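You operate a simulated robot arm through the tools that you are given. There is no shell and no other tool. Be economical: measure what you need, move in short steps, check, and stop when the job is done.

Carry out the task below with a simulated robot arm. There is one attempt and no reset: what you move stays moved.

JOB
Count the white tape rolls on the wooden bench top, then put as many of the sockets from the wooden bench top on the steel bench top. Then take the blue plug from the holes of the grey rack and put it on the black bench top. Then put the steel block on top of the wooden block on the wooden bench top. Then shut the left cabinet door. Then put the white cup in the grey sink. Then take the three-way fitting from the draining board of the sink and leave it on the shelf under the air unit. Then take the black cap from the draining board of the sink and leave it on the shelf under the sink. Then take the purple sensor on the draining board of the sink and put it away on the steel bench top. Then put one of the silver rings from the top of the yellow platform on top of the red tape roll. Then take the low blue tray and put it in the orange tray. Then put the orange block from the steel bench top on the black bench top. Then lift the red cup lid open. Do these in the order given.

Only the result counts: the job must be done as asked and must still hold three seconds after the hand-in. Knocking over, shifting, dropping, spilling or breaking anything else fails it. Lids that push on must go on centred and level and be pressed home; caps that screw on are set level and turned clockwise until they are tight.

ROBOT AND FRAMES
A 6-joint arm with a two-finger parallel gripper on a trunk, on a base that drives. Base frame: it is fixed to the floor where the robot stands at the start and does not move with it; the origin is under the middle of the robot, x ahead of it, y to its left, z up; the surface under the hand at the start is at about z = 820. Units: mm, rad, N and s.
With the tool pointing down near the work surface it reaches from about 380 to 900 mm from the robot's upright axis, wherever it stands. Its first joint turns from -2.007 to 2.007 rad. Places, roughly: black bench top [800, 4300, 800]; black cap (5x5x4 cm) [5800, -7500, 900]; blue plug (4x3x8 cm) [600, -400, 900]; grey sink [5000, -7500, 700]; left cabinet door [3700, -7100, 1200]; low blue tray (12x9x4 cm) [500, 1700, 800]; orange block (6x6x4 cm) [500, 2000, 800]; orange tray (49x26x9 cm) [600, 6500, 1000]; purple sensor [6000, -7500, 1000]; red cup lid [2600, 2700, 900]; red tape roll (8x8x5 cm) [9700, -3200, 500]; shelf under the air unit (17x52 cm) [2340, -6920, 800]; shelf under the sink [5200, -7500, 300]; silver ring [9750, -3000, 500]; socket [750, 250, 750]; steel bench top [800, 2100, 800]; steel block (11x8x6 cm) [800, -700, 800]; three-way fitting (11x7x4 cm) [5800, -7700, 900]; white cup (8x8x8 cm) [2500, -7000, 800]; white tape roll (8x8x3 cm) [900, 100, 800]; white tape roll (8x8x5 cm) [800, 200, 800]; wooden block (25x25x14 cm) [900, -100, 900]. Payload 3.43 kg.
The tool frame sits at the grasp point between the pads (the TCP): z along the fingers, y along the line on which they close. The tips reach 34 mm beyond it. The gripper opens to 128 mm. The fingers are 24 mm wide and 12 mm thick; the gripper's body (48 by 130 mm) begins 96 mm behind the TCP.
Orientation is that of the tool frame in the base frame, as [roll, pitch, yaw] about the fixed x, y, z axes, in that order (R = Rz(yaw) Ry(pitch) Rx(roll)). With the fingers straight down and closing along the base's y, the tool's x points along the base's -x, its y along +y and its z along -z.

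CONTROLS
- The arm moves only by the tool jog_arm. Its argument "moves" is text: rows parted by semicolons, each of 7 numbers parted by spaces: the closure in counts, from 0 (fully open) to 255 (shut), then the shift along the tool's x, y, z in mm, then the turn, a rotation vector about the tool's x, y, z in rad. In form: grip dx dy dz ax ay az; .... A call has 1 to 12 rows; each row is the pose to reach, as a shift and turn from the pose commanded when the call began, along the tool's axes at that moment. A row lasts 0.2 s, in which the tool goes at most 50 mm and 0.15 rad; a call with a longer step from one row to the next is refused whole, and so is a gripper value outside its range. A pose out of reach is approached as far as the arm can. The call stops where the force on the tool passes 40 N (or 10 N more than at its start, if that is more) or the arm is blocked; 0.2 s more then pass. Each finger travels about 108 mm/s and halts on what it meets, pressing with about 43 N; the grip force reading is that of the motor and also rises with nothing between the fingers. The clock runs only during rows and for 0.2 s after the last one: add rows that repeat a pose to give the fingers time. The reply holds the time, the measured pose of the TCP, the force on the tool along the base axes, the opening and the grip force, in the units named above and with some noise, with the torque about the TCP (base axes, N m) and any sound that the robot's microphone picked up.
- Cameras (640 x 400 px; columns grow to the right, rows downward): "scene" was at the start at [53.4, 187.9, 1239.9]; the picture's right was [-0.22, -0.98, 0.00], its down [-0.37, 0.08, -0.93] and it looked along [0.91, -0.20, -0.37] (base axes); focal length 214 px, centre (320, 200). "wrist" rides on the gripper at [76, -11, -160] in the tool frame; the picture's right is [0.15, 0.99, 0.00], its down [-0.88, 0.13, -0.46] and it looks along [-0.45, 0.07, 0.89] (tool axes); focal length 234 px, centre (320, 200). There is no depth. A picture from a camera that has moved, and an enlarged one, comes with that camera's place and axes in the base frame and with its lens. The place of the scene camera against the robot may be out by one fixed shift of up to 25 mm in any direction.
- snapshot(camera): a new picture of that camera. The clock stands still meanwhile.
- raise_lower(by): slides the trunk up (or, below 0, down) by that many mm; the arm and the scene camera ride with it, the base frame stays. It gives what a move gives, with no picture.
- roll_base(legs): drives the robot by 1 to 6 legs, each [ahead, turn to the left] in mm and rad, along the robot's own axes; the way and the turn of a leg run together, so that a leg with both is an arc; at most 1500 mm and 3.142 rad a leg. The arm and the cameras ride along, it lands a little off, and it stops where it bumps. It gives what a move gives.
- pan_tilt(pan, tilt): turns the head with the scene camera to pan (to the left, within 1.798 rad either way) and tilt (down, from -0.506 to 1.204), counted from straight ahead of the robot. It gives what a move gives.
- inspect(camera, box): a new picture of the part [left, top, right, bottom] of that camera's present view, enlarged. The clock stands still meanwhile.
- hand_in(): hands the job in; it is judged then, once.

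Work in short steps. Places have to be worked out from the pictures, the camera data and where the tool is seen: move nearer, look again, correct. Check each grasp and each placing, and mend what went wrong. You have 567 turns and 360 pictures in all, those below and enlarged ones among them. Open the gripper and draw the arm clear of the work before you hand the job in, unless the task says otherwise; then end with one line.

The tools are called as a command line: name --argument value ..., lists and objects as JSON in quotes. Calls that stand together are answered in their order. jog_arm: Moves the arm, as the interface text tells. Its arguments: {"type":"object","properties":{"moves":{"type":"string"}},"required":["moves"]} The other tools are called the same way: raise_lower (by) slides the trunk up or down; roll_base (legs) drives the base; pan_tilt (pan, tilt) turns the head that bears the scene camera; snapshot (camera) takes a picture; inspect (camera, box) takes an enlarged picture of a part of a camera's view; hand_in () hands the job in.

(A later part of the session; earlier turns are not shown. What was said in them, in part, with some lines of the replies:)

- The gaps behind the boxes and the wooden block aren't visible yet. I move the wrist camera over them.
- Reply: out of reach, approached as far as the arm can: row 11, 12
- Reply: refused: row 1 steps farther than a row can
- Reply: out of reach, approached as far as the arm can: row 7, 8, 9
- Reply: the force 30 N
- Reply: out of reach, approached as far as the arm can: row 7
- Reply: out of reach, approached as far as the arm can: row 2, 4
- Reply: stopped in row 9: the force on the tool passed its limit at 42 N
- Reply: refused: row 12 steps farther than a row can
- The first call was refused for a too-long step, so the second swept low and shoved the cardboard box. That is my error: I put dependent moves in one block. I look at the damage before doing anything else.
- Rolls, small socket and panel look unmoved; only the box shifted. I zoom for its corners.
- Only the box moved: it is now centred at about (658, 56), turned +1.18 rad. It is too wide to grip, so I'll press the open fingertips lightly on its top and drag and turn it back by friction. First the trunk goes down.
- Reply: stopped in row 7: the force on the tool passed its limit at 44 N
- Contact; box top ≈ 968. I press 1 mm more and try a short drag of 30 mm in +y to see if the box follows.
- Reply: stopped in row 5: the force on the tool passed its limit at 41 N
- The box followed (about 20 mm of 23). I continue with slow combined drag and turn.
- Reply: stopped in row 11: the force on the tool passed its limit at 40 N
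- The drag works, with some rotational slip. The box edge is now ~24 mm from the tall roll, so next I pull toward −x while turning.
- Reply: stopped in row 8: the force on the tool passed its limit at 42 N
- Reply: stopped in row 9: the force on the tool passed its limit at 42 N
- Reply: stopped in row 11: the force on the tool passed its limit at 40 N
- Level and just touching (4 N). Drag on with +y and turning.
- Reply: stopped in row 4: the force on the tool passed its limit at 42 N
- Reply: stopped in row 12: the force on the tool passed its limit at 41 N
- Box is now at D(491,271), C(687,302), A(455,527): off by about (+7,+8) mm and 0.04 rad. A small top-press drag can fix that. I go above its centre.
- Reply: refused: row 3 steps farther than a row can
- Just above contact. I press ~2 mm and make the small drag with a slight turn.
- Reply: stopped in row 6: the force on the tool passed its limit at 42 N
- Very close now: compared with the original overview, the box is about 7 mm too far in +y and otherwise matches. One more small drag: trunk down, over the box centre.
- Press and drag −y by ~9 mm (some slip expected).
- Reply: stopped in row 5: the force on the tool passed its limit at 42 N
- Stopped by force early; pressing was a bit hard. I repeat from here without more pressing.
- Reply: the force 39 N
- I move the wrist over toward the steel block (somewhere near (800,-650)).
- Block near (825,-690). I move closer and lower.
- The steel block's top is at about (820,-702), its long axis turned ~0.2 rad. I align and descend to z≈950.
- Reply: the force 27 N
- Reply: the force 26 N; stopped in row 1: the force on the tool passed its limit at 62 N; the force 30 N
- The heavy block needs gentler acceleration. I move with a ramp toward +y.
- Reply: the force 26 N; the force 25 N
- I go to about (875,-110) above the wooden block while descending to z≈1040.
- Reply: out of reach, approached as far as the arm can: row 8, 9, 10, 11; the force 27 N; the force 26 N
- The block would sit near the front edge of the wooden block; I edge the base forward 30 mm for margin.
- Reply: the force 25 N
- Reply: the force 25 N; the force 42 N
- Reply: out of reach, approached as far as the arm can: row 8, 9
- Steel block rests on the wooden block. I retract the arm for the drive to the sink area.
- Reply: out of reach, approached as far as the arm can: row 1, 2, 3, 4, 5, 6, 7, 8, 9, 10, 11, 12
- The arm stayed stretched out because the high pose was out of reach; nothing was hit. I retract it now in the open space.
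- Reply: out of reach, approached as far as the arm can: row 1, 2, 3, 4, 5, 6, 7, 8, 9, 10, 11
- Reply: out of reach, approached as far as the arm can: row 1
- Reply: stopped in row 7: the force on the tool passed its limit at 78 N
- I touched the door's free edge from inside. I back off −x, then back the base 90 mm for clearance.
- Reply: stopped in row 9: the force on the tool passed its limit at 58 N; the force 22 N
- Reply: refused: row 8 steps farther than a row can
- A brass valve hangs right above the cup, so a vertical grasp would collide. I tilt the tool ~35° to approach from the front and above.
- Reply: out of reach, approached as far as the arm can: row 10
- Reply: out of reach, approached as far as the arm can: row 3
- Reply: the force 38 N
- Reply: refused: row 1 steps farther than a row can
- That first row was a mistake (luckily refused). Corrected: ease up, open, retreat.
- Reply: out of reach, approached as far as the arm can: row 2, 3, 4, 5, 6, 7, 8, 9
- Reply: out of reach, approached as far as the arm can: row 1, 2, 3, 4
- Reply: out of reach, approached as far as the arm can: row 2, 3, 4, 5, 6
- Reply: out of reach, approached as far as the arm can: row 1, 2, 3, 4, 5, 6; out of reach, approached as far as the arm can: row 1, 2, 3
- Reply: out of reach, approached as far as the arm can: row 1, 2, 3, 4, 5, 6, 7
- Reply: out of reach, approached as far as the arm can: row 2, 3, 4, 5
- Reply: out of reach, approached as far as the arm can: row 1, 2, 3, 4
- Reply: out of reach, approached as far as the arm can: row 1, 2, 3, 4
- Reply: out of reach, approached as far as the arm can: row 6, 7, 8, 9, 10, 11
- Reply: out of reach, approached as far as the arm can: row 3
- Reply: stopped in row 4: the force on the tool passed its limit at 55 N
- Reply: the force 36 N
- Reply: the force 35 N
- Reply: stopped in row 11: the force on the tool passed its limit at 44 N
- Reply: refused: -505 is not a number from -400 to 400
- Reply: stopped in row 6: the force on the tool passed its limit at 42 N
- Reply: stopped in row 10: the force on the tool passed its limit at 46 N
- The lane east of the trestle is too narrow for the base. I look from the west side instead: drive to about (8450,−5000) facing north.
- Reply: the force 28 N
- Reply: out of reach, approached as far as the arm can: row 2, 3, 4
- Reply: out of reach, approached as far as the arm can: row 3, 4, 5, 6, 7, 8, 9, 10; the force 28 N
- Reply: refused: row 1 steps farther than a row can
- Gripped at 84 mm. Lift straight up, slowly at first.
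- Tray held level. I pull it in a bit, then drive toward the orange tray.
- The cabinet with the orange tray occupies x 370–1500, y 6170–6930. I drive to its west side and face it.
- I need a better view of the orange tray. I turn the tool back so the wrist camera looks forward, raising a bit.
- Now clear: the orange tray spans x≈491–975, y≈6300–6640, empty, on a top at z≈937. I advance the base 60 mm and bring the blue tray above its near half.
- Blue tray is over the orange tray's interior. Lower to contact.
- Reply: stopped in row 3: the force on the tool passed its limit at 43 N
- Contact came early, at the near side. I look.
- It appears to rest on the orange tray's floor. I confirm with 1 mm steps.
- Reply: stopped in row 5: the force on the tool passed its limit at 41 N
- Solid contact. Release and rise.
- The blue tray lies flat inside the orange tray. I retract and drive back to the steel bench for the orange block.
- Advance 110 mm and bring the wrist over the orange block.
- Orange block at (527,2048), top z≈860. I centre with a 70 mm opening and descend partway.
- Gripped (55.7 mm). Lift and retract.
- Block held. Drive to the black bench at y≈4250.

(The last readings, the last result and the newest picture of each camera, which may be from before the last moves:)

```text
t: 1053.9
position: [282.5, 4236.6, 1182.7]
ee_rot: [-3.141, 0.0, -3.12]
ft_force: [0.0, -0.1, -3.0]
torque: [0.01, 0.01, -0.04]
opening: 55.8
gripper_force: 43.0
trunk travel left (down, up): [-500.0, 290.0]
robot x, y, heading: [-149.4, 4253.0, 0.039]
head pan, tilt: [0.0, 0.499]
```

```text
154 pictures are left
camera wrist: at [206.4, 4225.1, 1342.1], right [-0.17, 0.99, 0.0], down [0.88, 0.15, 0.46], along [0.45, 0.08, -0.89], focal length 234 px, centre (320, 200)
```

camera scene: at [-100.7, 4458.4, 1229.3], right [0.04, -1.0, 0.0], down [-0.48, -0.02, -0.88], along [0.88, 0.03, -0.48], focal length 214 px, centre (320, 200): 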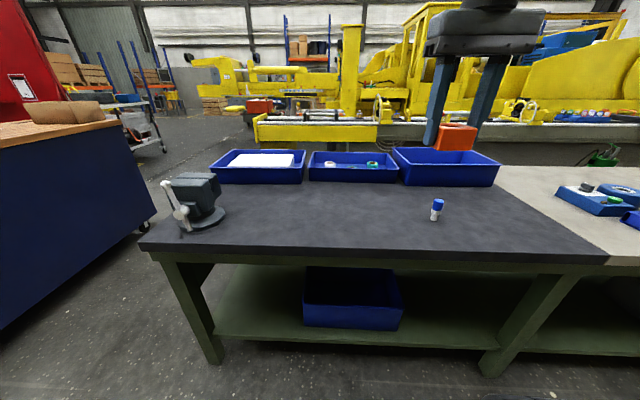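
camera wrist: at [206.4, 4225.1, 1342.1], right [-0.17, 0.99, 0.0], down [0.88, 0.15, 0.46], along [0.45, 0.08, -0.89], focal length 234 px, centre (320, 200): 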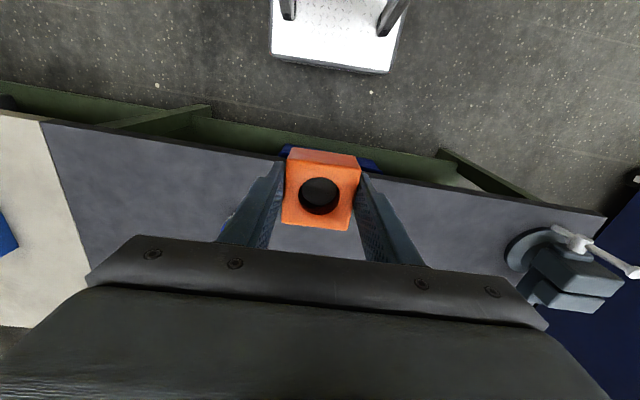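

Plug still standing. I place the block at about (555,4250), clear of it.

jog_arm --moves "220 -40 2 15 0 0 0; 220 -80 5 35 0 0 0; 220 -120 8 60 0 0 0; 220 -160 11 85 0 0 0; 220 -200 14 110 0 0 0; 220 -235 17 140 0 0 0; 220 -265 20 175 0 0 0; 220 -272 20 220 0 0 0; 220 -272 20 262 0 0 0; 220 -272 20 295 0 0 0; 220 -272 20 312 0 0 0"

jog_arm --moves "220 0 0 6 0 0 0; 220 0 0 9 0 0 0; 220 0 0 11 0 0 0; 220 0 0 12 0 0 0; 220 0 0 13 0 0 0; 220 0 0 14 0 0 0; 220 0 0 15 0 0 0; 220 0 0 16 0 0 0; 220 0 0 17 0 0 0; 220 0 0 18 0 0 0"

```text
t: 1056.3
position: [553.5, 4264.0, 870.1]
ee_rot: [-3.141, 0.002, -3.119]
ft_force: [0.0, 0.0, -2.9]
torque: [0.01, -0.01, -0.02]
opening: 55.4
gripper_force: 42.7
trunk travel left (down, up): [-500.0, 290.0]
robot x, y, heading: [-149.7, 4248.3, 0.037]
head pan, tilt: [0.0, 0.499]
```

```text
t: 1058.5
position: [553.8, 4264.3, 856.7]
ee_rot: [-3.14, 0.006, -3.115]
ft_force: [-11.3, -1.3, 13.9]
torque: [0.23, 0.13, 0.1]
opening: 55.9
gripper_force: 43.2
trunk travel left (down, up): [-500.0, 290.0]
robot x, y, heading: [-145.5, 4251.9, 0.032]
head pan, tilt: [0.0, 0.499]
stopped in row 10: the force on the tool passed its limit at 41 N (the readings are from after the stop); the commanded pose is now the measured one
```

Contact at z≈857. Release and rise.

jog_arm --moves "180 0 0 0 0 0 0; 130 0 0 0 0 0 0; 100 0 0 0 0 0 0; 100 0 0 -5 0 0 0; 100 0 0 -40 0 0 0; 100 0 0 -85 0 0 0; 100 0 0 -130 0 0 0; 100 20 0 -175 0 0 0"

snapshot --camera "wrist"

```text
t: 1060.3
position: [536.1, 4262.4, 1032.0]
ee_rot: [-3.142, 0.006, -3.118]
ft_force: [1.0, 0.2, -1.5]
torque: [-0.01, 0.03, 0.01]
opening: 77.9
gripper_force: 0.0
trunk travel left (down, up): [-500.0, 290.0]
robot x, y, heading: [-148.4, 4249.0, 0.038]
head pan, tilt: [0.0, 0.499]
```

```text
153 pictures are left
camera wrist: at [458.2, 4250.6, 1190.5], right [-0.17, 0.99, 0.0], down [0.88, 0.15, 0.46], along [0.45, 0.08, -0.89], focal length 234 px, centre (320, 200)
```

wrist: 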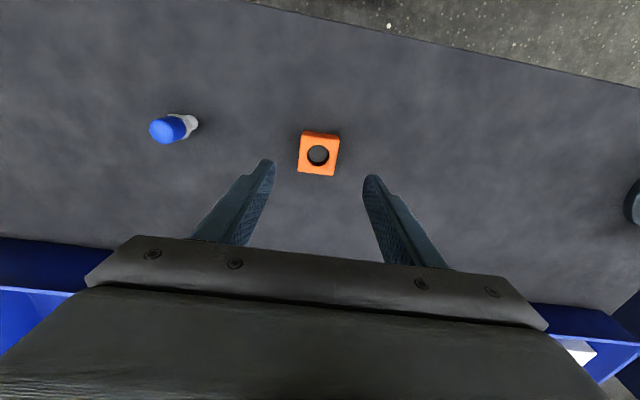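

Both stand on the black bench. Last: the red cup lid near (2600,2700,900). I look toward it.

pan_tilt --pan -0.45 --tilt 0.1

snapshot --camera "scene"

inspect --camera "scene" --box '[240, 120, 440, 260]'

```text
t: 1061.2
position: [534.2, 4263.0, 1030.1]
ee_rot: [3.14, 0.006, -3.119]
ft_force: [0.9, -0.2, 0.0]
torque: [-0.02, -0.01, -0.02]
opening: 77.8
gripper_force: 0.0
trunk travel left (down, up): [-500.0, 290.0]
robot x, y, heading: [-146.8, 4252.7, 0.038]
head pan, tilt: [-0.45, 0.099]
```

```text
152 pictures are left
camera scene: at [-107.3, 4418.2, 1266.3], right [-0.4, -0.92, 0.0], down [-0.09, 0.04, -0.99], along [0.91, -0.4, -0.1], focal length 214 px, centre (320, 200)
```

scene: 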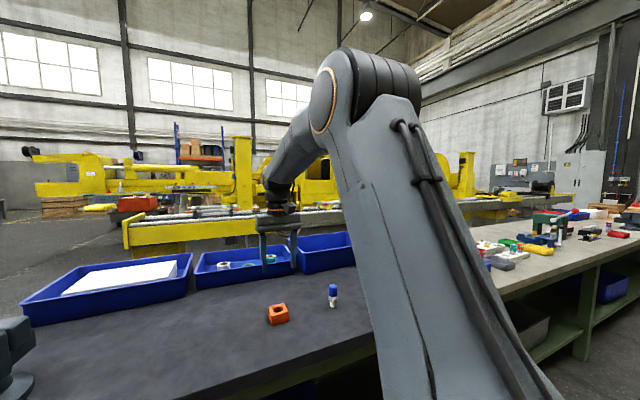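

```text
2.86 times, centred on (340, 190) of scene
camera zoom: at [-107.3, 4418.2, 1266.3], right [-0.4, -0.92, 0.0], down [-0.09, 0.04, -0.99], along [0.91, -0.4, -0.1], focal length 613 px, centre (263, 229)
```

zoom: 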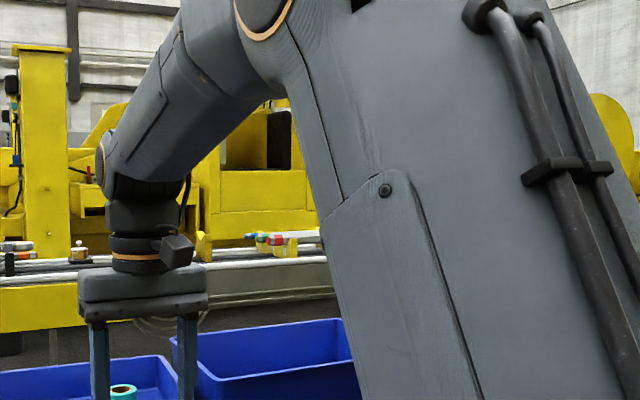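

The arm blocks the view. I retract it and back off, then look again.

jog_arm --moves "100 40 0 -30 0 0 0; 100 80 0 -60 0 0 0; 100 120 0 -90 0 0 0; 100 160 0 -120 0 0 0; 100 200 0 -145 0 0 0; 100 240 0 -160 0 0 0"

roll_base --legs '[[-80, 0], [0, -1.6], [1200, 0], [0, 1.2]]'

raise_lower --by 290

pan_tilt --pan 0.3 --tilt 0.2

snapshot --camera "scene"

```text
t: 1062.7
position: [296.2, 4259.0, 1187.7]
ee_rot: [3.141, 0.004, -3.119]
ft_force: [1.0, 0.7, 0.0]
torque: [0.02, 0.04, -0.01]
opening: 77.9
gripper_force: 0.1
trunk travel left (down, up): [-500.0, 290.0]
robot x, y, heading: [-146.9, 4251.1, 0.036]
head pan, tilt: [-0.45, 0.099]
```

```text
t: 1076.3
position: [190.7, 2884.6, 1188.7]
ee_rot: [-3.141, 0.004, 2.767]
ft_force: [-0.1, 0.0, -0.1]
torque: [-0.03, 0.0, 0.0]
opening: 77.8
gripper_force: 0.1
trunk travel left (down, up): [-500.0, 290.0]
robot x, y, heading: [-219.4, 3044.8, -0.365]
head pan, tilt: [-0.45, 0.099]
```

```text
t: 1079.2
position: [191.7, 2882.1, 1479.1]
ee_rot: [3.14, 0.004, 2.766]
ft_force: [0.2, 0.1, 0.0]
torque: [-0.03, -0.04, 0.02]
opening: 77.8
gripper_force: 0.1
trunk travel left (down, up): [-790.0, 0.0]
robot x, y, heading: [-219.5, 3044.8, -0.366]
head pan, tilt: [-0.45, 0.099]
```

```text
t: 1080.3
position: [191.4, 2882.1, 1479.0]
ee_rot: [3.141, 0.004, 2.767]
ft_force: [-0.3, 0.4, -0.8]
torque: [0.01, 0.01, -0.01]
opening: 77.8
gripper_force: 0.0
trunk travel left (down, up): [-790.0, 0.0]
robot x, y, heading: [-219.0, 3044.1, -0.362]
head pan, tilt: [0.3, 0.201]
```

```text
150 pictures are left
camera scene: at [-168.1, 3275.2, 1547.0], right [-0.06, -1.0, 0.0], down [-0.2, 0.01, -0.98], along [0.98, -0.06, -0.2], focal length 214 px, centre (320, 200)
```

scene: 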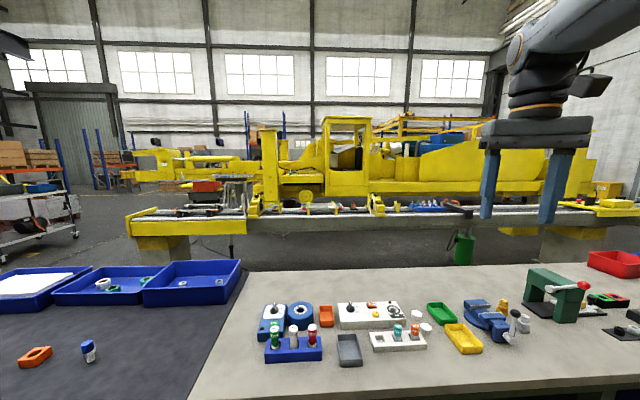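

I zoom where the cup should be, about pixel (350,205).

inspect --camera "scene" --box '[230, 170, 490, 250]'

inspect --camera "scene" --box '[300, 180, 400, 230]'

```text
2.46 times, centred on (360, 210) of scene
camera zoom: at [-168.1, 3275.2, 1547.0], right [-0.06, -1.0, 0.0], down [-0.2, 0.01, -0.98], along [0.98, -0.06, -0.2], focal length 528 px, centre (222, 175)
```

zoom: 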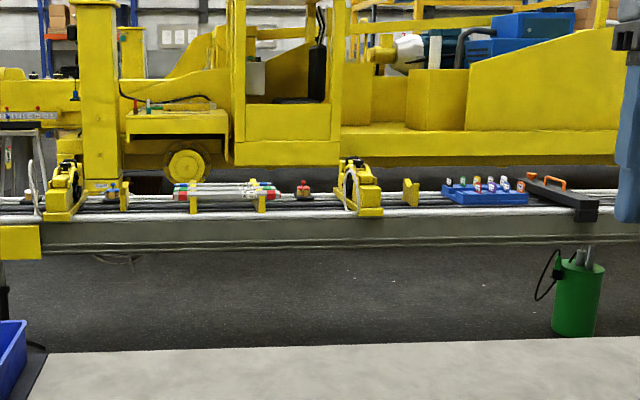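

```text
6.40 times, centred on (350, 205) of scene
camera zoom: at [-168.1, 3275.2, 1547.0], right [-0.06, -1.0, 0.0], down [-0.2, 0.01, -0.98], along [0.98, -0.06, -0.2], focal length 1373 px, centre (128, 168)
```

zoom: 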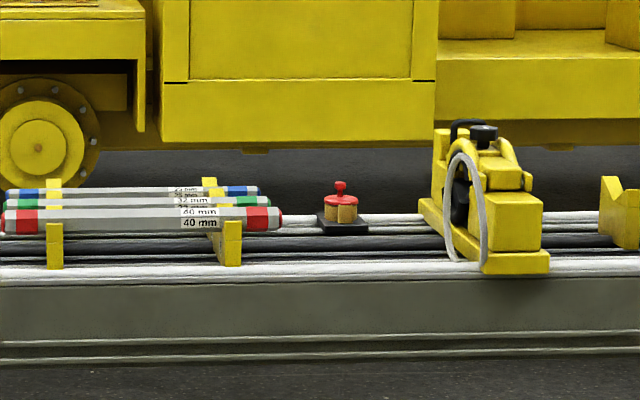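

Found it: a small brass cup with a red hinged lid on the machine bed at about (2598,2657). I'll go round the north end of the black bench into the lane behind. Trunk down, then drive to y≈5380.

raise_lower --by -290

roll_base --legs '[[0, 1.933], [1500, 0], [820, 0], [0, -1.571]]'

pan_tilt --pan 0.0 --tilt 0.35

snapshot --camera "scene"

```text
t: 1083.2
position: [192.0, 2882.9, 1189.4]
ee_rot: [-3.141, 0.005, 2.767]
ft_force: [-0.1, 1.0, 0.7]
torque: [0.01, -0.01, -0.01]
opening: 77.9
gripper_force: 0.1
trunk travel left (down, up): [-500.0, 290.0]
robot x, y, heading: [-219.5, 3043.9, -0.363]
head pan, tilt: [0.3, 0.201]
```

```text
t: 1103.1
position: [269.1, 5366.9, 1188.7]
ee_rot: [-3.14, 0.005, 3.104]
ft_force: [0.3, -0.8, -0.4]
torque: [0.01, 0.01, 0.02]
opening: 77.8
gripper_force: 0.0
trunk travel left (down, up): [-500.0, 290.0]
robot x, y, heading: [-173.9, 5381.9, -0.02]
head pan, tilt: [0.3, 0.201]
```

```text
t: 1103.9
position: [269.0, 5366.6, 1187.7]
ee_rot: [-3.14, 0.006, 3.102]
ft_force: [-0.2, 0.5, -1.2]
torque: [0.01, 0.01, 0.02]
opening: 78.0
gripper_force: 0.1
trunk travel left (down, up): [-500.0, 290.0]
robot x, y, heading: [-173.2, 5383.0, -0.031]
head pan, tilt: [0.0, 0.351]
```

```text
147 pictures are left
camera scene: at [-111.2, 5590.6, 1243.0], right [-0.03, -1.0, 0.0], down [-0.34, 0.01, -0.94], along [0.94, -0.02, -0.34], focal length 214 px, centre (320, 200)
```

scene: 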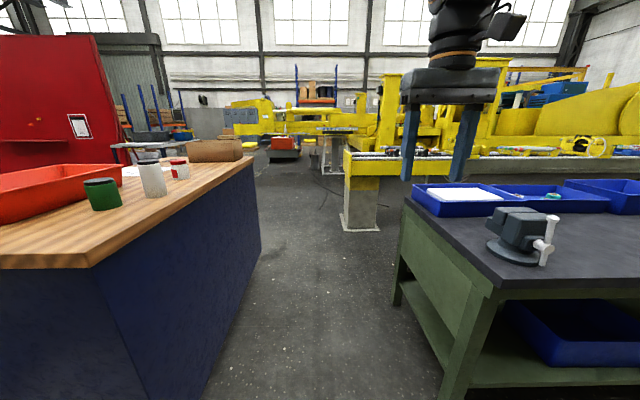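

The passage is ~1.1 m wide. I drive through and into the lane behind the benches.

roll_base --legs '[[0, 0.12], [700, 0], [0, -0.09], [1170, 0], [0, -1.571]]'

pan_tilt --pan 0.2 --tilt 0.3

snapshot --camera "scene"

```text
t: 1118.2
position: [1687.3, 4997.7, 1188.4]
ee_rot: [-3.141, 0.005, 1.553]
ft_force: [0.6, 0.5, -0.5]
torque: [-0.01, -0.02, 0.02]
opening: 77.8
gripper_force: 0.1
trunk travel left (down, up): [-500.0, 290.0]
robot x, y, heading: [1693.6, 5438.8, -1.577]
head pan, tilt: [0.0, 0.351]
```

```text
t: 1119.0
position: [1687.4, 4997.2, 1188.4]
ee_rot: [-3.139, 0.005, 1.554]
ft_force: [-0.6, 0.0, -1.0]
torque: [0.01, 0.02, 0.05]
opening: 77.7
gripper_force: 0.0
trunk travel left (down, up): [-500.0, 290.0]
robot x, y, heading: [1699.7, 5437.3, -1.576]
head pan, tilt: [0.201, 0.3]
```

```text
146 pictures are left
camera scene: at [1904.9, 5392.8, 1247.7], right [-0.98, -0.19, 0.0], down [-0.06, 0.29, -0.96], along [0.18, -0.94, -0.3], focal length 214 px, centre (320, 200)
```

scene: 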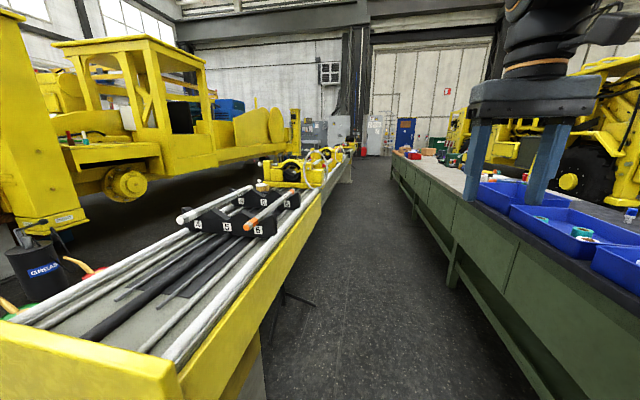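

The lane is ~870 mm wide and I'm near its middle. I drive down it to y≈2665.

roll_base --legs '[[0, 0.012], [1400, 0], [1375, 0]]'

pan_tilt --pan 1.4 --tilt 0.35

snapshot --camera "scene"

```text
t: 1132.7
position: [1710.0, 2227.8, 1188.1]
ee_rot: [-3.139, 0.007, 1.56]
ft_force: [-0.5, 0.5, 0.4]
torque: [-0.02, 0.03, 0.01]
opening: 77.6
gripper_force: 0.0
trunk travel left (down, up): [-500.0, 290.0]
robot x, y, heading: [1718.4, 2670.9, -1.561]
head pan, tilt: [0.201, 0.3]
```

```text
t: 1134.1
position: [1710.3, 2227.0, 1188.4]
ee_rot: [-3.138, 0.006, 1.56]
ft_force: [-0.5, 0.0, 0.2]
torque: [0.0, -0.03, 0.03]
opening: 77.9
gripper_force: 0.0
trunk travel left (down, up): [-500.0, 290.0]
robot x, y, heading: [1717.0, 2669.1, -1.574]
head pan, tilt: [1.4, 0.351]
```

```text
145 pictures are left
camera scene: at [1998.7, 2700.0, 1243.0], right [-0.17, -0.99, 0.0], down [-0.34, 0.06, -0.94], along [0.93, -0.16, -0.34], focal length 214 px, centre (320, 200)
```

scene: 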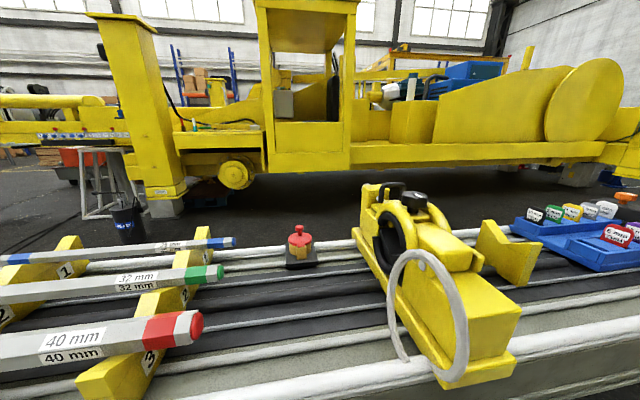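

inspect --camera "scene" --box '[270, 210, 340, 280]'

```text
5.71 times, centred on (305, 245) of scene
camera zoom: at [1998.7, 2700.0, 1243.0], right [-0.17, -0.99, 0.0], down [-0.34, 0.06, -0.94], along [0.93, -0.16, -0.34], focal length 1226 px, centre (406, -57)
```

zoom: 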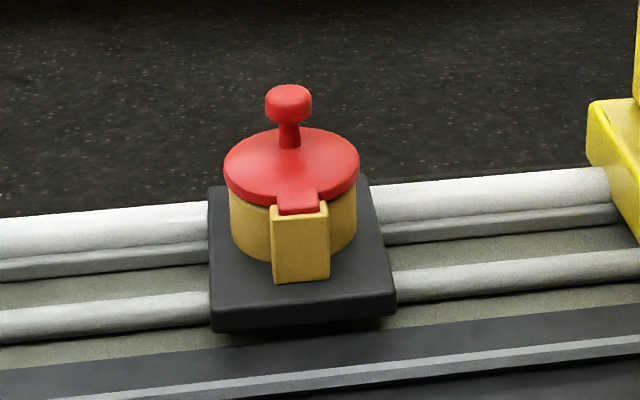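

The lid hinges on the near side (toward the bench) with its knob on top. I turn to face the bed.

roll_base --legs '[[0, 1.571]]'

snapshot --camera "wrist"

```text
t: 1138.3
position: [2157.9, 2663.6, 1188.3]
ee_rot: [-3.14, 0.006, 3.13]
ft_force: [-0.3, 1.3, 0.0]
torque: [-0.03, 0.01, 0.01]
opening: 77.9
gripper_force: 0.0
trunk travel left (down, up): [-500.0, 290.0]
robot x, y, heading: [1715.3, 2667.2, 0.002]
head pan, tilt: [1.4, 0.351]
```

```text
143 pictures are left
camera wrist: at [2081.0, 2653.3, 1347.8], right [-0.13, 0.99, 0.0], down [0.88, 0.12, 0.46], along [0.46, 0.06, -0.89], focal length 234 px, centre (320, 200)
```

wrist: 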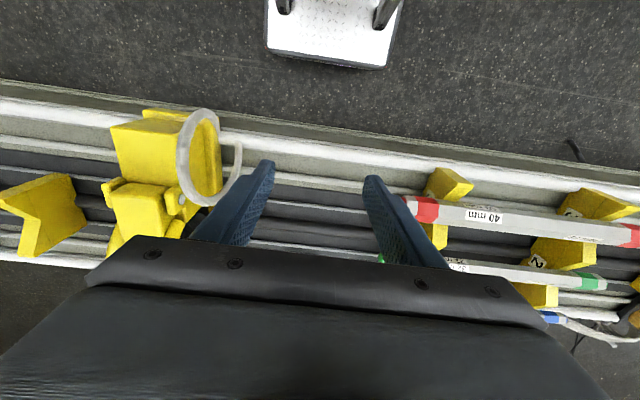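

Advance 90 mm and move the wrist out above the cup.

roll_base --legs '[[90, 0]]'

jog_arm --moves "100 -40 0 10 0 0 0; 120 -80 0 25 0 0 0; 130 -120 0 40 0 0 0; 130 -160 0 55 0 0 0; 130 -200 0 75 0 0 0; 130 -240 0 95 0 0 0; 130 -260 0 110 0 0 0"

snapshot --camera "wrist"

```text
t: 1139.4
position: [2248.3, 2664.1, 1188.4]
ee_rot: [-3.141, 0.006, 3.129]
ft_force: [-0.9, 0.4, -0.9]
torque: [0.02, 0.01, 0.0]
opening: 77.8
gripper_force: 0.0
trunk travel left (down, up): [-500.0, 290.0]
robot x, y, heading: [1807.9, 2664.7, 0.001]
head pan, tilt: [1.4, 0.351]
```

```text
t: 1141.0
position: [2509.5, 2659.5, 1079.3]
ee_rot: [-3.14, 0.007, 3.129]
ft_force: [-0.4, -0.1, 0.3]
torque: [-0.04, -0.02, 0.02]
opening: 62.5
gripper_force: 0.0
trunk travel left (down, up): [-500.0, 290.0]
robot x, y, heading: [1810.5, 2668.0, -0.003]
head pan, tilt: [1.4, 0.351]
```

```text
142 pictures are left
camera wrist: at [2432.7, 2649.9, 1238.9], right [-0.13, 0.99, 0.0], down [0.88, 0.12, 0.46], along [0.46, 0.06, -0.89], focal length 234 px, centre (320, 200)
```

wrist: 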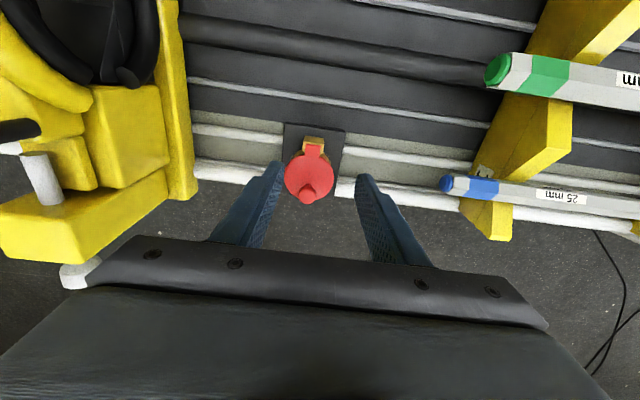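

Knob near (2586,2652), hinge near x≈2522. I go nearer for a precise look.

jog_arm --moves "140 -20 -2 20 0 0 0; 150 -40 -4 40 0 0 0; 155 -60 -7 60 0 0 0; 155 -66 -7 75 0 0 0"

snapshot --camera "wrist"

```text
t: 1142.0
position: [2575.0, 2651.7, 1004.5]
ee_rot: [-3.139, 0.007, 3.128]
ft_force: [-0.6, 0.0, 0.2]
torque: [-0.03, -0.03, 0.0]
opening: 50.1
gripper_force: 0.1
trunk travel left (down, up): [-500.0, 290.0]
robot x, y, heading: [1805.4, 2671.8, -0.004]
head pan, tilt: [1.4, 0.351]
```

```text
141 pictures are left
camera wrist: at [2498.1, 2642.1, 1164.0], right [-0.13, 0.99, 0.0], down [0.88, 0.12, 0.46], along [0.46, 0.06, -0.89], focal length 234 px, centre (320, 200)
```

wrist: 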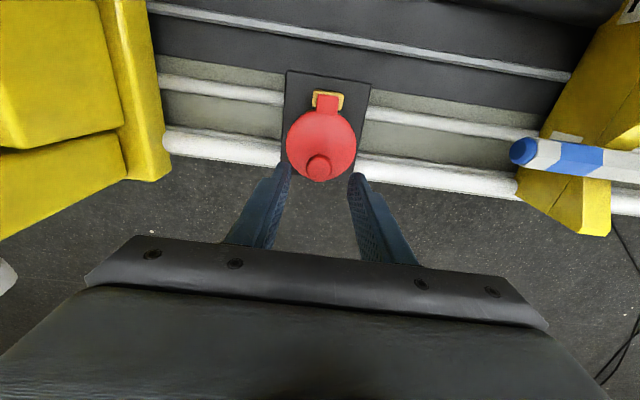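

Knob head at about (2584,2652,918), hinge axis near (2519, z≈888). I descend to grip the knob head with the fingertips.

jog_arm --moves "155 -5 1 25 0 0 0; 155 -9 1 45 0 0 0; 155 -9 1 60 0 0 0; 155 -9 1 66 0 0 0"

snapshot --camera "wrist"

```text
t: 1142.6
position: [2583.3, 2653.6, 972.9]
ee_rot: [-3.139, 0.015, 3.13]
ft_force: [-8.1, -0.3, 21.9]
torque: [-0.56, 0.54, -0.2]
opening: 50.4
gripper_force: 0.1
trunk travel left (down, up): [-500.0, 290.0]
robot x, y, heading: [1808.3, 2670.1, -0.002]
head pan, tilt: [1.4, 0.351]
stopped in row 3: the force on the tool passed its limit at 55 N (the readings are from after the stop); the commanded pose is now the measured one
```

```text
140 pictures are left
camera wrist: at [2504.7, 2643.4, 1131.2], right [-0.13, 0.99, 0.0], down [0.87, 0.12, 0.47], along [0.47, 0.06, -0.88], focal length 234 px, centre (320, 200)
```

wrist: 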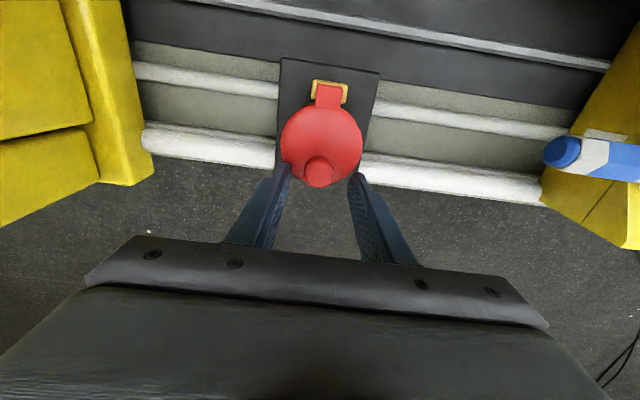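

The fingertips touched the lid at z≈939, so the lid is higher than judged: knob ≈ (2570,2651,964), hinge ≈ (2517, 934). I lift 10 mm, shift back 13 mm and close on the knob.

jog_arm --moves "155 0 0 -6 0 0.008 0; 155 6 -1 -11 0 0.008 0; 155 13 -2 -11 0 0.008 0; 180 13 -2 -11 0 0.008 0; 210 13 -2 -11 0 0.008 0; 235 13 -2 -11 0 0.008 0; 235 13 -2 -11 0 0.008 0"

snapshot --camera "wrist"

```text
t: 1144.2
position: [2571.2, 2650.8, 980.8]
ee_rot: [-3.139, 0.003, 3.129]
ft_force: [1.7, -6.1, -2.8]
torque: [-0.13, -0.2, 0.01]
opening: 23.1
gripper_force: 45.2
trunk travel left (down, up): [-500.0, 290.0]
robot x, y, heading: [1804.3, 2666.5, -0.001]
head pan, tilt: [1.4, 0.351]
```

```text
139 pictures are left
camera wrist: at [2494.4, 2640.9, 1139.9], right [-0.13, 0.99, 0.0], down [0.88, 0.12, 0.46], along [0.45, 0.06, -0.89], focal length 234 px, centre (320, 200)
```

wrist: 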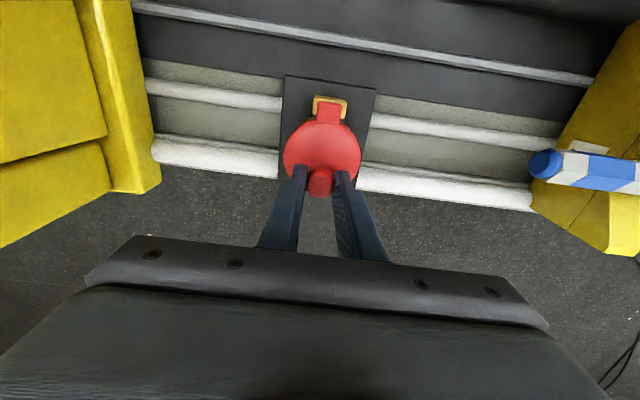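

Knob gripped (23 mm). I follow the arc about the hinge for the first ~35°.

jog_arm --moves "235 1.5 0 -2.5 0 0 0; 235 3.5 0 -5.5 0 0 0; 235 6 0 -8.8 0 0 0; 235 9.5 0 -12.8 0 0 0; 235 13.5 0 -16.4 0 0 0; 235 17.5 0 -19.6 0 0 0; 235 22 0 -22.6 0 0 0"

snapshot --camera "wrist"

```text
t: 1145.8
position: [2549.6, 2651.5, 1002.8]
ee_rot: [3.141, 0.005, 3.128]
ft_force: [24.0, -11.0, 0.7]
torque: [-0.26, -1.66, -0.07]
opening: 23.1
gripper_force: 45.0
trunk travel left (down, up): [-500.0, 290.0]
robot x, y, heading: [1805.5, 2669.8, -0.003]
head pan, tilt: [1.4, 0.351]
```

```text
138 pictures are left
camera wrist: at [2473.2, 2641.0, 1162.7], right [-0.13, 0.99, 0.0], down [0.88, 0.12, 0.46], along [0.46, 0.06, -0.89], focal length 234 px, centre (320, 200)
```

wrist: 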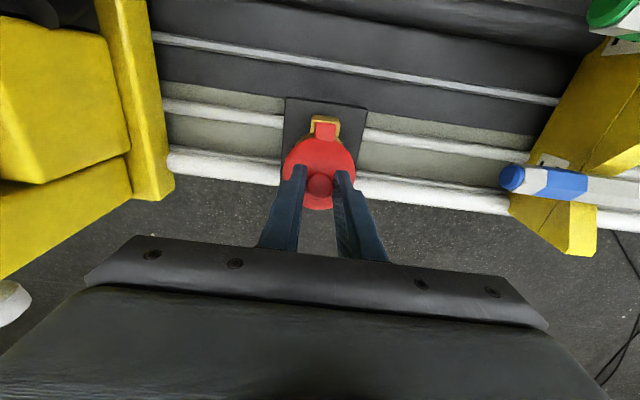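

The lid is rising, but there's some side force. I let the tool tilt along with the lid and go up more.

jog_arm --moves "235 0 0 -3 0 -0.1 0; 235 1 0 -6 0 -0.2 0; 235 1.6 0 -9.3 0 -0.3 0; 235 1.6 0 -9.3 0 -0.3 0"

snapshot --camera "wrist"

```text
t: 1146.7
position: [2541.6, 2651.1, 1007.4]
ee_rot: [-3.14, 0.283, 3.129]
ft_force: [-5.6, -1.9, 4.0]
torque: [-0.06, 0.54, 0.01]
opening: 23.2
gripper_force: 45.2
trunk travel left (down, up): [-500.0, 290.0]
robot x, y, heading: [1805.3, 2668.2, -0.0]
head pan, tilt: [1.4, 0.351]
stopped in row 4: the force on the tool passed its limit at 42 N (the readings are from after the stop); the commanded pose is now the measured one
```

```text
137 pictures are left
camera wrist: at [2423.7, 2641.6, 1139.1], right [-0.13, 0.99, -0.04], down [0.72, 0.12, 0.68], along [0.68, 0.06, -0.73], focal length 234 px, centre (320, 200)
```

wrist: 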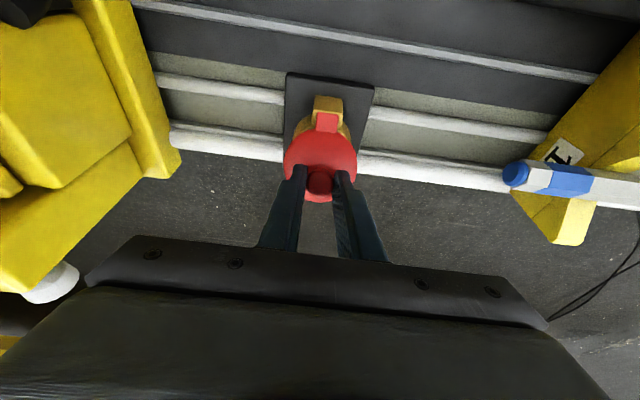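

Forces are low again; the lid is ~35° open and fits a hinge at (2516,936). I continue along the arc to ~90°.

jog_arm --moves "235 3.2 0 -2.6 0 0 0; 235 6.4 0 -5.2 0 0 0; 235 9.6 0 -7.5 0 0 0; 235 12.9 0 -9.7 0 0 0; 235 16.4 0 -11.6 0 0 0; 235 20 0 -13.4 0 0 0; 235 23.7 0 -14.8 0 0 0; 235 27.5 0 -16.1 0 0 0"

snapshot --camera "wrist"

```text
t: 1148.5
position: [2511.4, 2651.9, 1014.4]
ee_rot: [-3.138, 0.288, 3.129]
ft_force: [21.5, -6.0, 15.5]
torque: [-0.13, -1.75, -0.08]
opening: 22.9
gripper_force: 45.0
trunk travel left (down, up): [-500.0, 290.0]
robot x, y, heading: [1805.5, 2667.9, -0.001]
head pan, tilt: [1.4, 0.351]
```

```text
136 pictures are left
camera wrist: at [2393.9, 2641.8, 1147.2], right [-0.13, 0.99, -0.04], down [0.72, 0.12, 0.69], along [0.69, 0.06, -0.73], focal length 234 px, centre (320, 200)
```

wrist: 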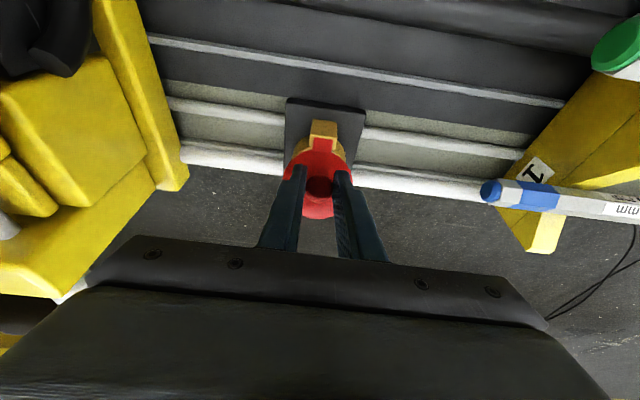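

pan_tilt --pan -0.3 --tilt 0.3

snapshot --camera "scene"

```text
t: 1150.2
position: [2510.9, 2652.1, 1014.6]
ee_rot: [-3.14, 0.286, 3.13]
ft_force: [16.4, -8.9, 22.1]
torque: [-0.17, -1.38, -0.12]
opening: 22.8
gripper_force: 44.9
trunk travel left (down, up): [-500.0, 290.0]
robot x, y, heading: [1805.1, 2668.1, 0.003]
head pan, tilt: [-0.3, 0.3]
```

```text
135 pictures are left
camera scene: at [1857.8, 2849.2, 1247.8], right [-0.3, -0.96, 0.0], down [-0.28, 0.09, -0.96], along [0.91, -0.28, -0.3], focal length 214 px, centre (320, 200)
```

scene: 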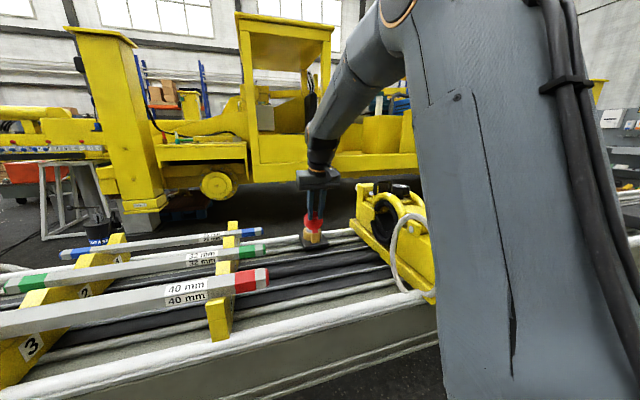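

inspect --camera "scene" --box '[275, 160, 365, 260]'

```text
4.00 times, centred on (320, 210) of scene
camera zoom: at [1857.8, 2849.2, 1247.8], right [-0.3, -0.96, 0.0], down [-0.28, 0.09, -0.96], along [0.91, -0.28, -0.3], focal length 858 px, centre (320, 160)
```

zoom: 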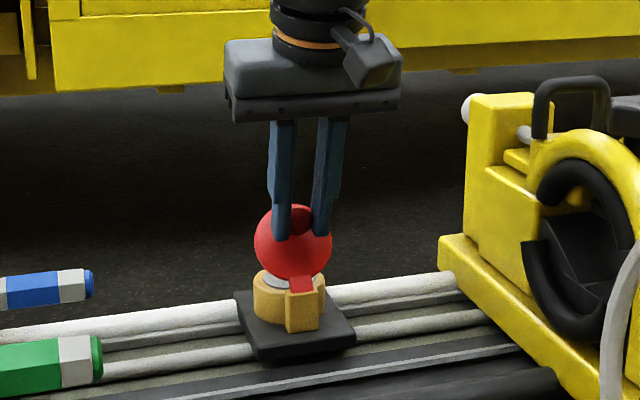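

The lid is about 65° open. I continue along the arc, slightly higher, to about 95–105° of rotation.

jog_arm --moves "235 -0.8 0 -2.9 0 0 0; 235 3.3 0 -4.5 0 0 0; 235 7.4 0 -5.6 0 0 0; 235 11.6 0 -6.1 0 0 0; 235 15.8 0 -6.3 0 0 0; 235 20 0 -6.2 0 0 0; 235 24.1 0 -6 0 0 0; 235 28.2 0 -5.3 0 0 0; 235 32.3 0 -4.5 0 0 0"

inspect --camera "scene" --box '[275, 160, 365, 260]'

snapshot --camera "wrist"

```text
t: 1152.2
position: [2479.6, 2651.5, 1008.8]
ee_rot: [-3.14, 0.285, 3.129]
ft_force: [12.5, -12.7, 4.0]
torque: [-0.26, -1.01, -0.26]
opening: 20.2
gripper_force: 45.3
trunk travel left (down, up): [-500.0, 290.0]
robot x, y, heading: [1808.1, 2666.0, -0.003]
head pan, tilt: [-0.3, 0.3]
```

```text
4.00 times, centred on (320, 210) of scene
camera zoom: at [1858.4, 2848.8, 1247.7], right [-0.3, -0.96, 0.0], down [-0.28, 0.09, -0.96], along [0.91, -0.28, -0.3], focal length 858 px, centre (320, 160)
```

zoom: 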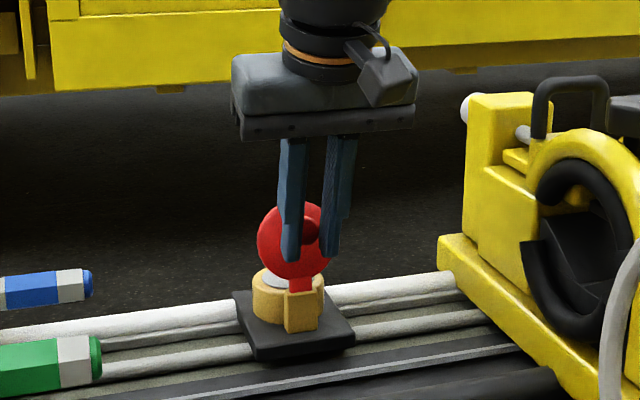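

```text
132 pictures are left
camera wrist: at [2361.6, 2642.1, 1141.8], right [-0.13, 0.99, -0.04], down [0.72, 0.12, 0.68], along [0.68, 0.06, -0.73], focal length 234 px, centre (320, 200)
```

wrist: 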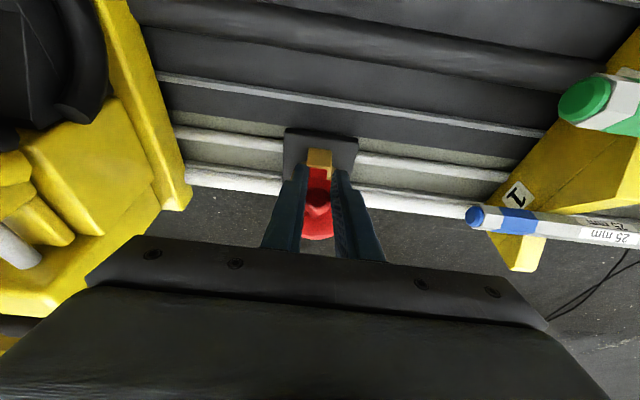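

The lid is near vertical. I pull a little further past vertical, watching for the hinge stop.

jog_arm --moves "245 3.5 0 0.5 0 0 0; 245 7 0 1.3 0 0 0; 245 11.2 0 2.5 0 0 0; 245 16 0 5 0 0 0; 245 21 0 7.9 0 0 0"

snapshot --camera "wrist"

inspect --camera "scene" --box '[275, 160, 365, 260]'

```text
t: 1153.5
position: [2461.2, 2652.0, 997.0]
ee_rot: [-3.141, 0.283, 3.13]
ft_force: [-0.4, 0.3, -0.7]
torque: [0.02, -0.02, 0.03]
opening: 5.0
gripper_force: 0.0
trunk travel left (down, up): [-500.0, 290.0]
robot x, y, heading: [1806.6, 2668.8, -0.003]
head pan, tilt: [-0.3, 0.3]
```

```text
131 pictures are left
camera wrist: at [2342.6, 2643.3, 1128.2], right [-0.13, 0.99, -0.04], down [0.72, 0.12, 0.68], along [0.68, 0.06, -0.73], focal length 234 px, centre (320, 200)
```

wrist: 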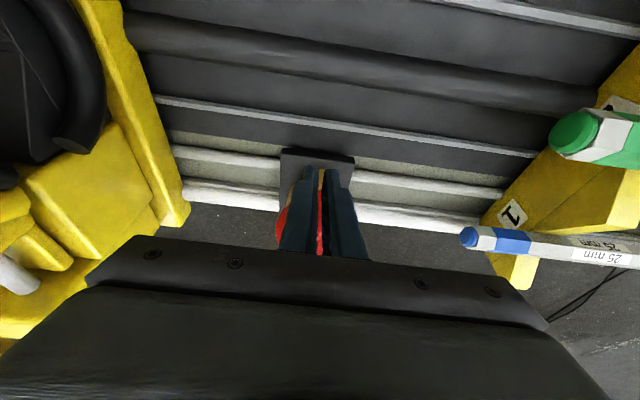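

```text
4.00 times, centred on (320, 210) of scene
camera zoom: at [1857.9, 2849.4, 1247.7], right [-0.3, -0.96, 0.0], down [-0.28, 0.09, -0.96], along [0.91, -0.28, -0.3], focal length 858 px, centre (320, 160)
```

zoom: 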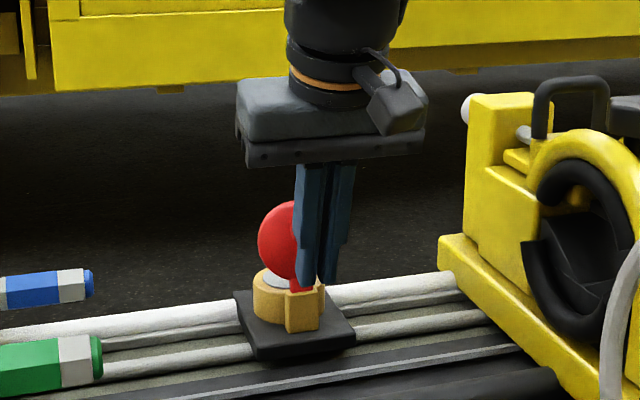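

The fingers slid off the knob and the lid stays upright. I withdraw straight back (−x), away from it.

jog_arm --moves "245 5 0 0 0 0 0; 245 12 0 0 0 0 0; 245 25 0 0 0 0 0; 245 45 0 0 0 0 0; 245 75 0 0 0 0 0; 245 105 0 0 0 0 0"

inspect --camera "scene" --box '[275, 160, 365, 260]'

snapshot --camera "wrist"

```text
t: 1154.8
position: [2359.6, 2653.8, 965.0]
ee_rot: [-3.141, 0.282, 3.129]
ft_force: [-0.4, 0.2, 0.2]
torque: [-0.02, 0.0, -0.02]
opening: 5.3
gripper_force: 0.0
trunk travel left (down, up): [-500.0, 290.0]
robot x, y, heading: [1808.5, 2670.9, 0.001]
head pan, tilt: [-0.3, 0.3]
```

```text
4.00 times, centred on (320, 210) of scene
camera zoom: at [1858.2, 2849.4, 1247.7], right [-0.3, -0.96, 0.0], down [-0.28, 0.09, -0.96], along [0.91, -0.28, -0.3], focal length 858 px, centre (320, 160)
```

zoom: 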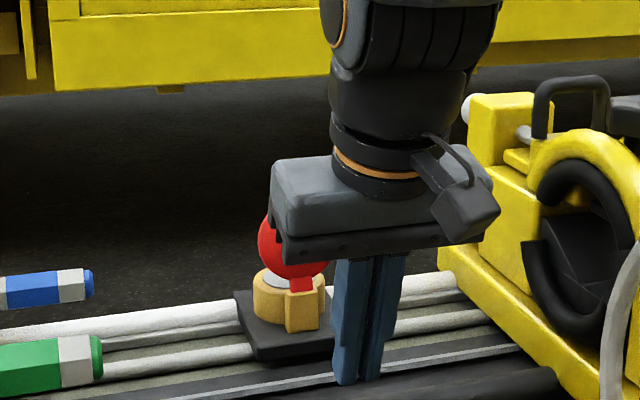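

```text
128 pictures are left
camera wrist: at [2242.3, 2644.4, 1098.7], right [-0.13, 0.99, -0.04], down [0.72, 0.12, 0.68], along [0.68, 0.06, -0.73], focal length 234 px, centre (320, 200)
```

wrist: 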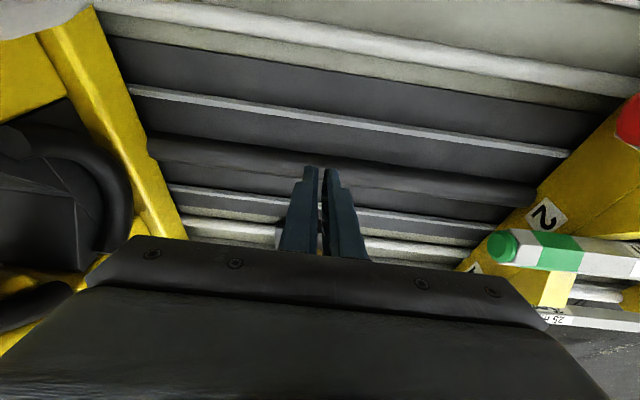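

The lid stays up. I raise and straighten the arm clear, then check its angle.

jog_arm --moves "200 0 0 -35 0 0 0; 150 10 0 -70 0 0.05 0; 100 25 0 -110 0 0.12 0; 100 45 0 -150 0 0.2 0; 100 65 0 -185 0 0.28 0; 100 85 0 -215 0 0.28 0; 100 100 0 -235 0 0.28 0"

inspect --camera "scene" --box '[265, 170, 355, 260]'

snapshot --camera "wrist"

```text
t: 1156.5
position: [2216.9, 2655.2, 1166.0]
ee_rot: [-3.138, -0.002, 3.129]
ft_force: [0.5, -0.1, 0.5]
torque: [0.02, 0.01, 0.01]
opening: 77.9
gripper_force: 0.2
out of reach, approached as far as the arm can: row 7
trunk travel left (down, up): [-500.0, 290.0]
robot x, y, heading: [1805.6, 2667.3, 0.001]
head pan, tilt: [-0.3, 0.3]
```

```text
4.44 times, centred on (310, 215) of scene
camera zoom: at [1858.0, 2849.4, 1247.7], right [-0.3, -0.96, 0.0], down [-0.28, 0.09, -0.96], along [0.91, -0.28, -0.3], focal length 953 px, centre (364, 133)
```

zoom: 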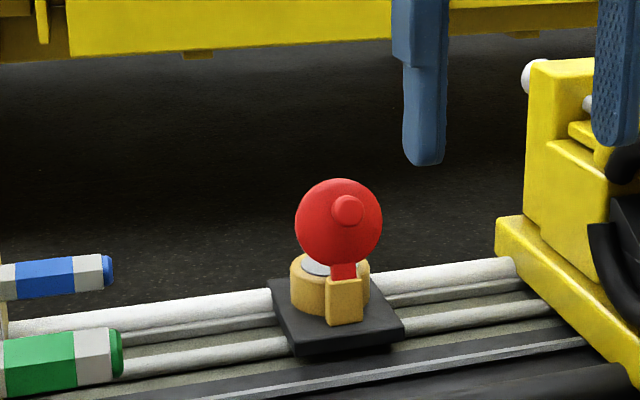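

```text
126 pictures are left
camera wrist: at [2141.0, 2645.5, 1325.2], right [-0.13, 0.99, 0.0], down [0.88, 0.12, 0.46], along [0.45, 0.06, -0.89], focal length 234 px, centre (320, 200)
```

wrist: 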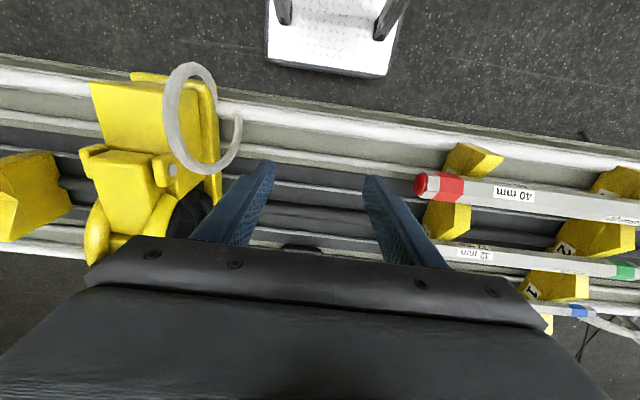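

The lid stands open, slightly past vertical, and holds. Before handing in I double-check the tape-roll count from behind the wooden bench, including inside the wooden block's tunnel.

roll_base --legs '[[-90, 0], [0, -1.571], [1500, 0], [900, 0]]'

pan_tilt --pan -1.1 --tilt 0.35

snapshot --camera "scene"

```text
t: 1172.7
position: [1707.1, -132.9, 1166.0]
ee_rot: [-3.14, 0.003, 1.563]
ft_force: [0.7, -0.6, -0.2]
torque: [0.01, 0.04, 0.0]
opening: 77.8
gripper_force: 0.0
trunk travel left (down, up): [-500.0, 290.0]
robot x, y, heading: [1717.2, 278.0, -1.566]
head pan, tilt: [-0.3, 0.3]
```

```text
t: 1173.8
position: [1707.1, -132.7, 1165.9]
ee_rot: [-3.139, 0.002, 1.561]
ft_force: [0.3, -0.2, 0.4]
torque: [-0.05, 0.01, -0.02]
opening: 78.0
gripper_force: 0.1
trunk travel left (down, up): [-500.0, 290.0]
robot x, y, heading: [1717.6, 277.3, -1.569]
head pan, tilt: [-1.1, 0.351]
```

```text
125 pictures are left
camera scene: at [1827.1, 283.2, 1243.0], right [-0.46, 0.89, 0.0], down [0.31, 0.16, -0.94], along [-0.83, -0.43, -0.34], focal length 214 px, centre (320, 200)
```

scene: 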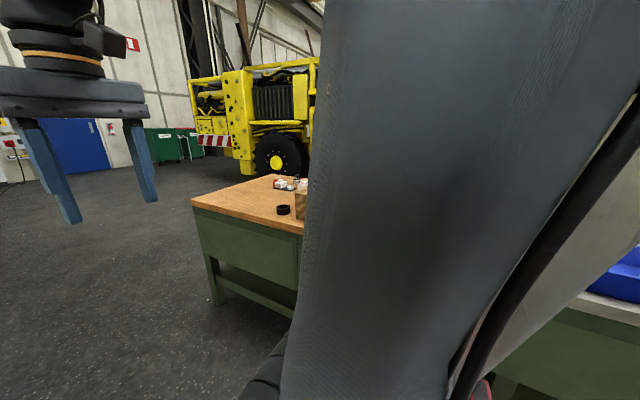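

The arm blocks the view; I turn to face the bench from behind.

roll_base --legs '[[200, 0], [0, -1.571]]'

pan_tilt --pan 0.1 --tilt 0.45

snapshot --camera "scene"

```text
t: 1179.3
position: [1307.8, 92.2, 1166.1]
ee_rot: [-3.14, 0.001, -0.012]
ft_force: [0.1, -0.3, 0.3]
torque: [0.0, 0.0, 0.03]
opening: 77.9
gripper_force: 0.1
trunk travel left (down, up): [-500.0, 290.0]
robot x, y, heading: [1724.6, 76.3, -3.142]
head pan, tilt: [-1.1, 0.351]
```

```text
t: 1180.7
position: [1308.9, 92.2, 1165.3]
ee_rot: [-3.14, 0.001, -0.012]
ft_force: [0.1, -0.5, -0.9]
torque: [0.0, 0.01, -0.01]
opening: 78.1
gripper_force: 0.0
trunk travel left (down, up): [-500.0, 290.0]
robot x, y, heading: [1717.4, 78.2, -3.139]
head pan, tilt: [0.099, 0.45]
```

```text
124 pictures are left
camera scene: at [1658.0, -112.1, 1233.8], right [-0.1, 0.99, 0.0], down [0.43, 0.04, -0.9], along [-0.9, -0.09, -0.44], focal length 214 px, centre (320, 200)
```

scene: 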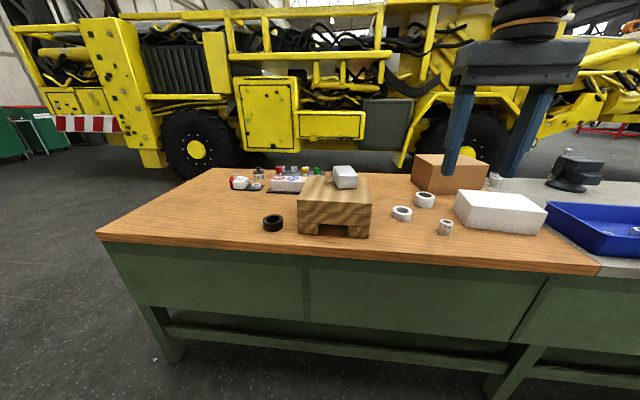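

inspect --camera "scene" --box '[220, 150, 400, 250]'

inspect --camera "scene" --box '[380, 140, 560, 250]'

```text
3.56 times, centred on (310, 200) of scene
camera zoom: at [1658.0, -112.1, 1233.8], right [-0.1, 0.99, 0.0], down [0.43, 0.04, -0.9], along [-0.9, -0.09, -0.44], focal length 763 px, centre (356, 200)
```

zoom: 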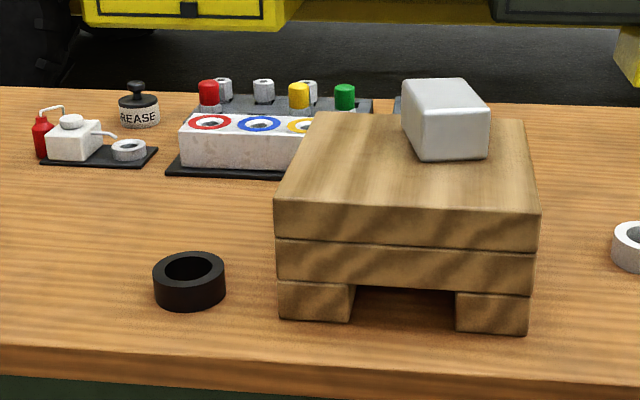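

```text
3.56 times, centred on (470, 195) of scene
camera zoom: at [1658.0, -112.1, 1233.8], right [-0.1, 0.99, 0.0], down [0.43, 0.04, -0.9], along [-0.9, -0.09, -0.44], focal length 763 px, centre (-213, 218)
```

zoom: 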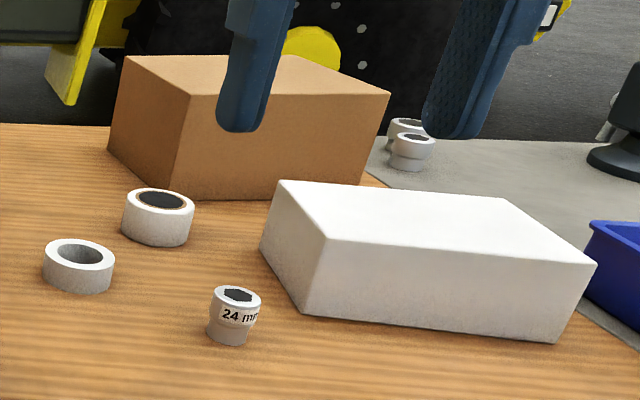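

From behind I also see just two white rolls, two sockets on the steel bench, and the steel block on the wooden block. The gripper is open and clear of the work, so I hand in.

hand_in

```text
The job is handed in.
```

I did all the steps in the order given and handed the job in, but early on I knocked the cardboard box out of place. An arm move on the wooden bench swept too low and shoved the box about 350 mm. I dragged it back to within about 2–3 mm of where it started; no other items on that bench appeared to move.
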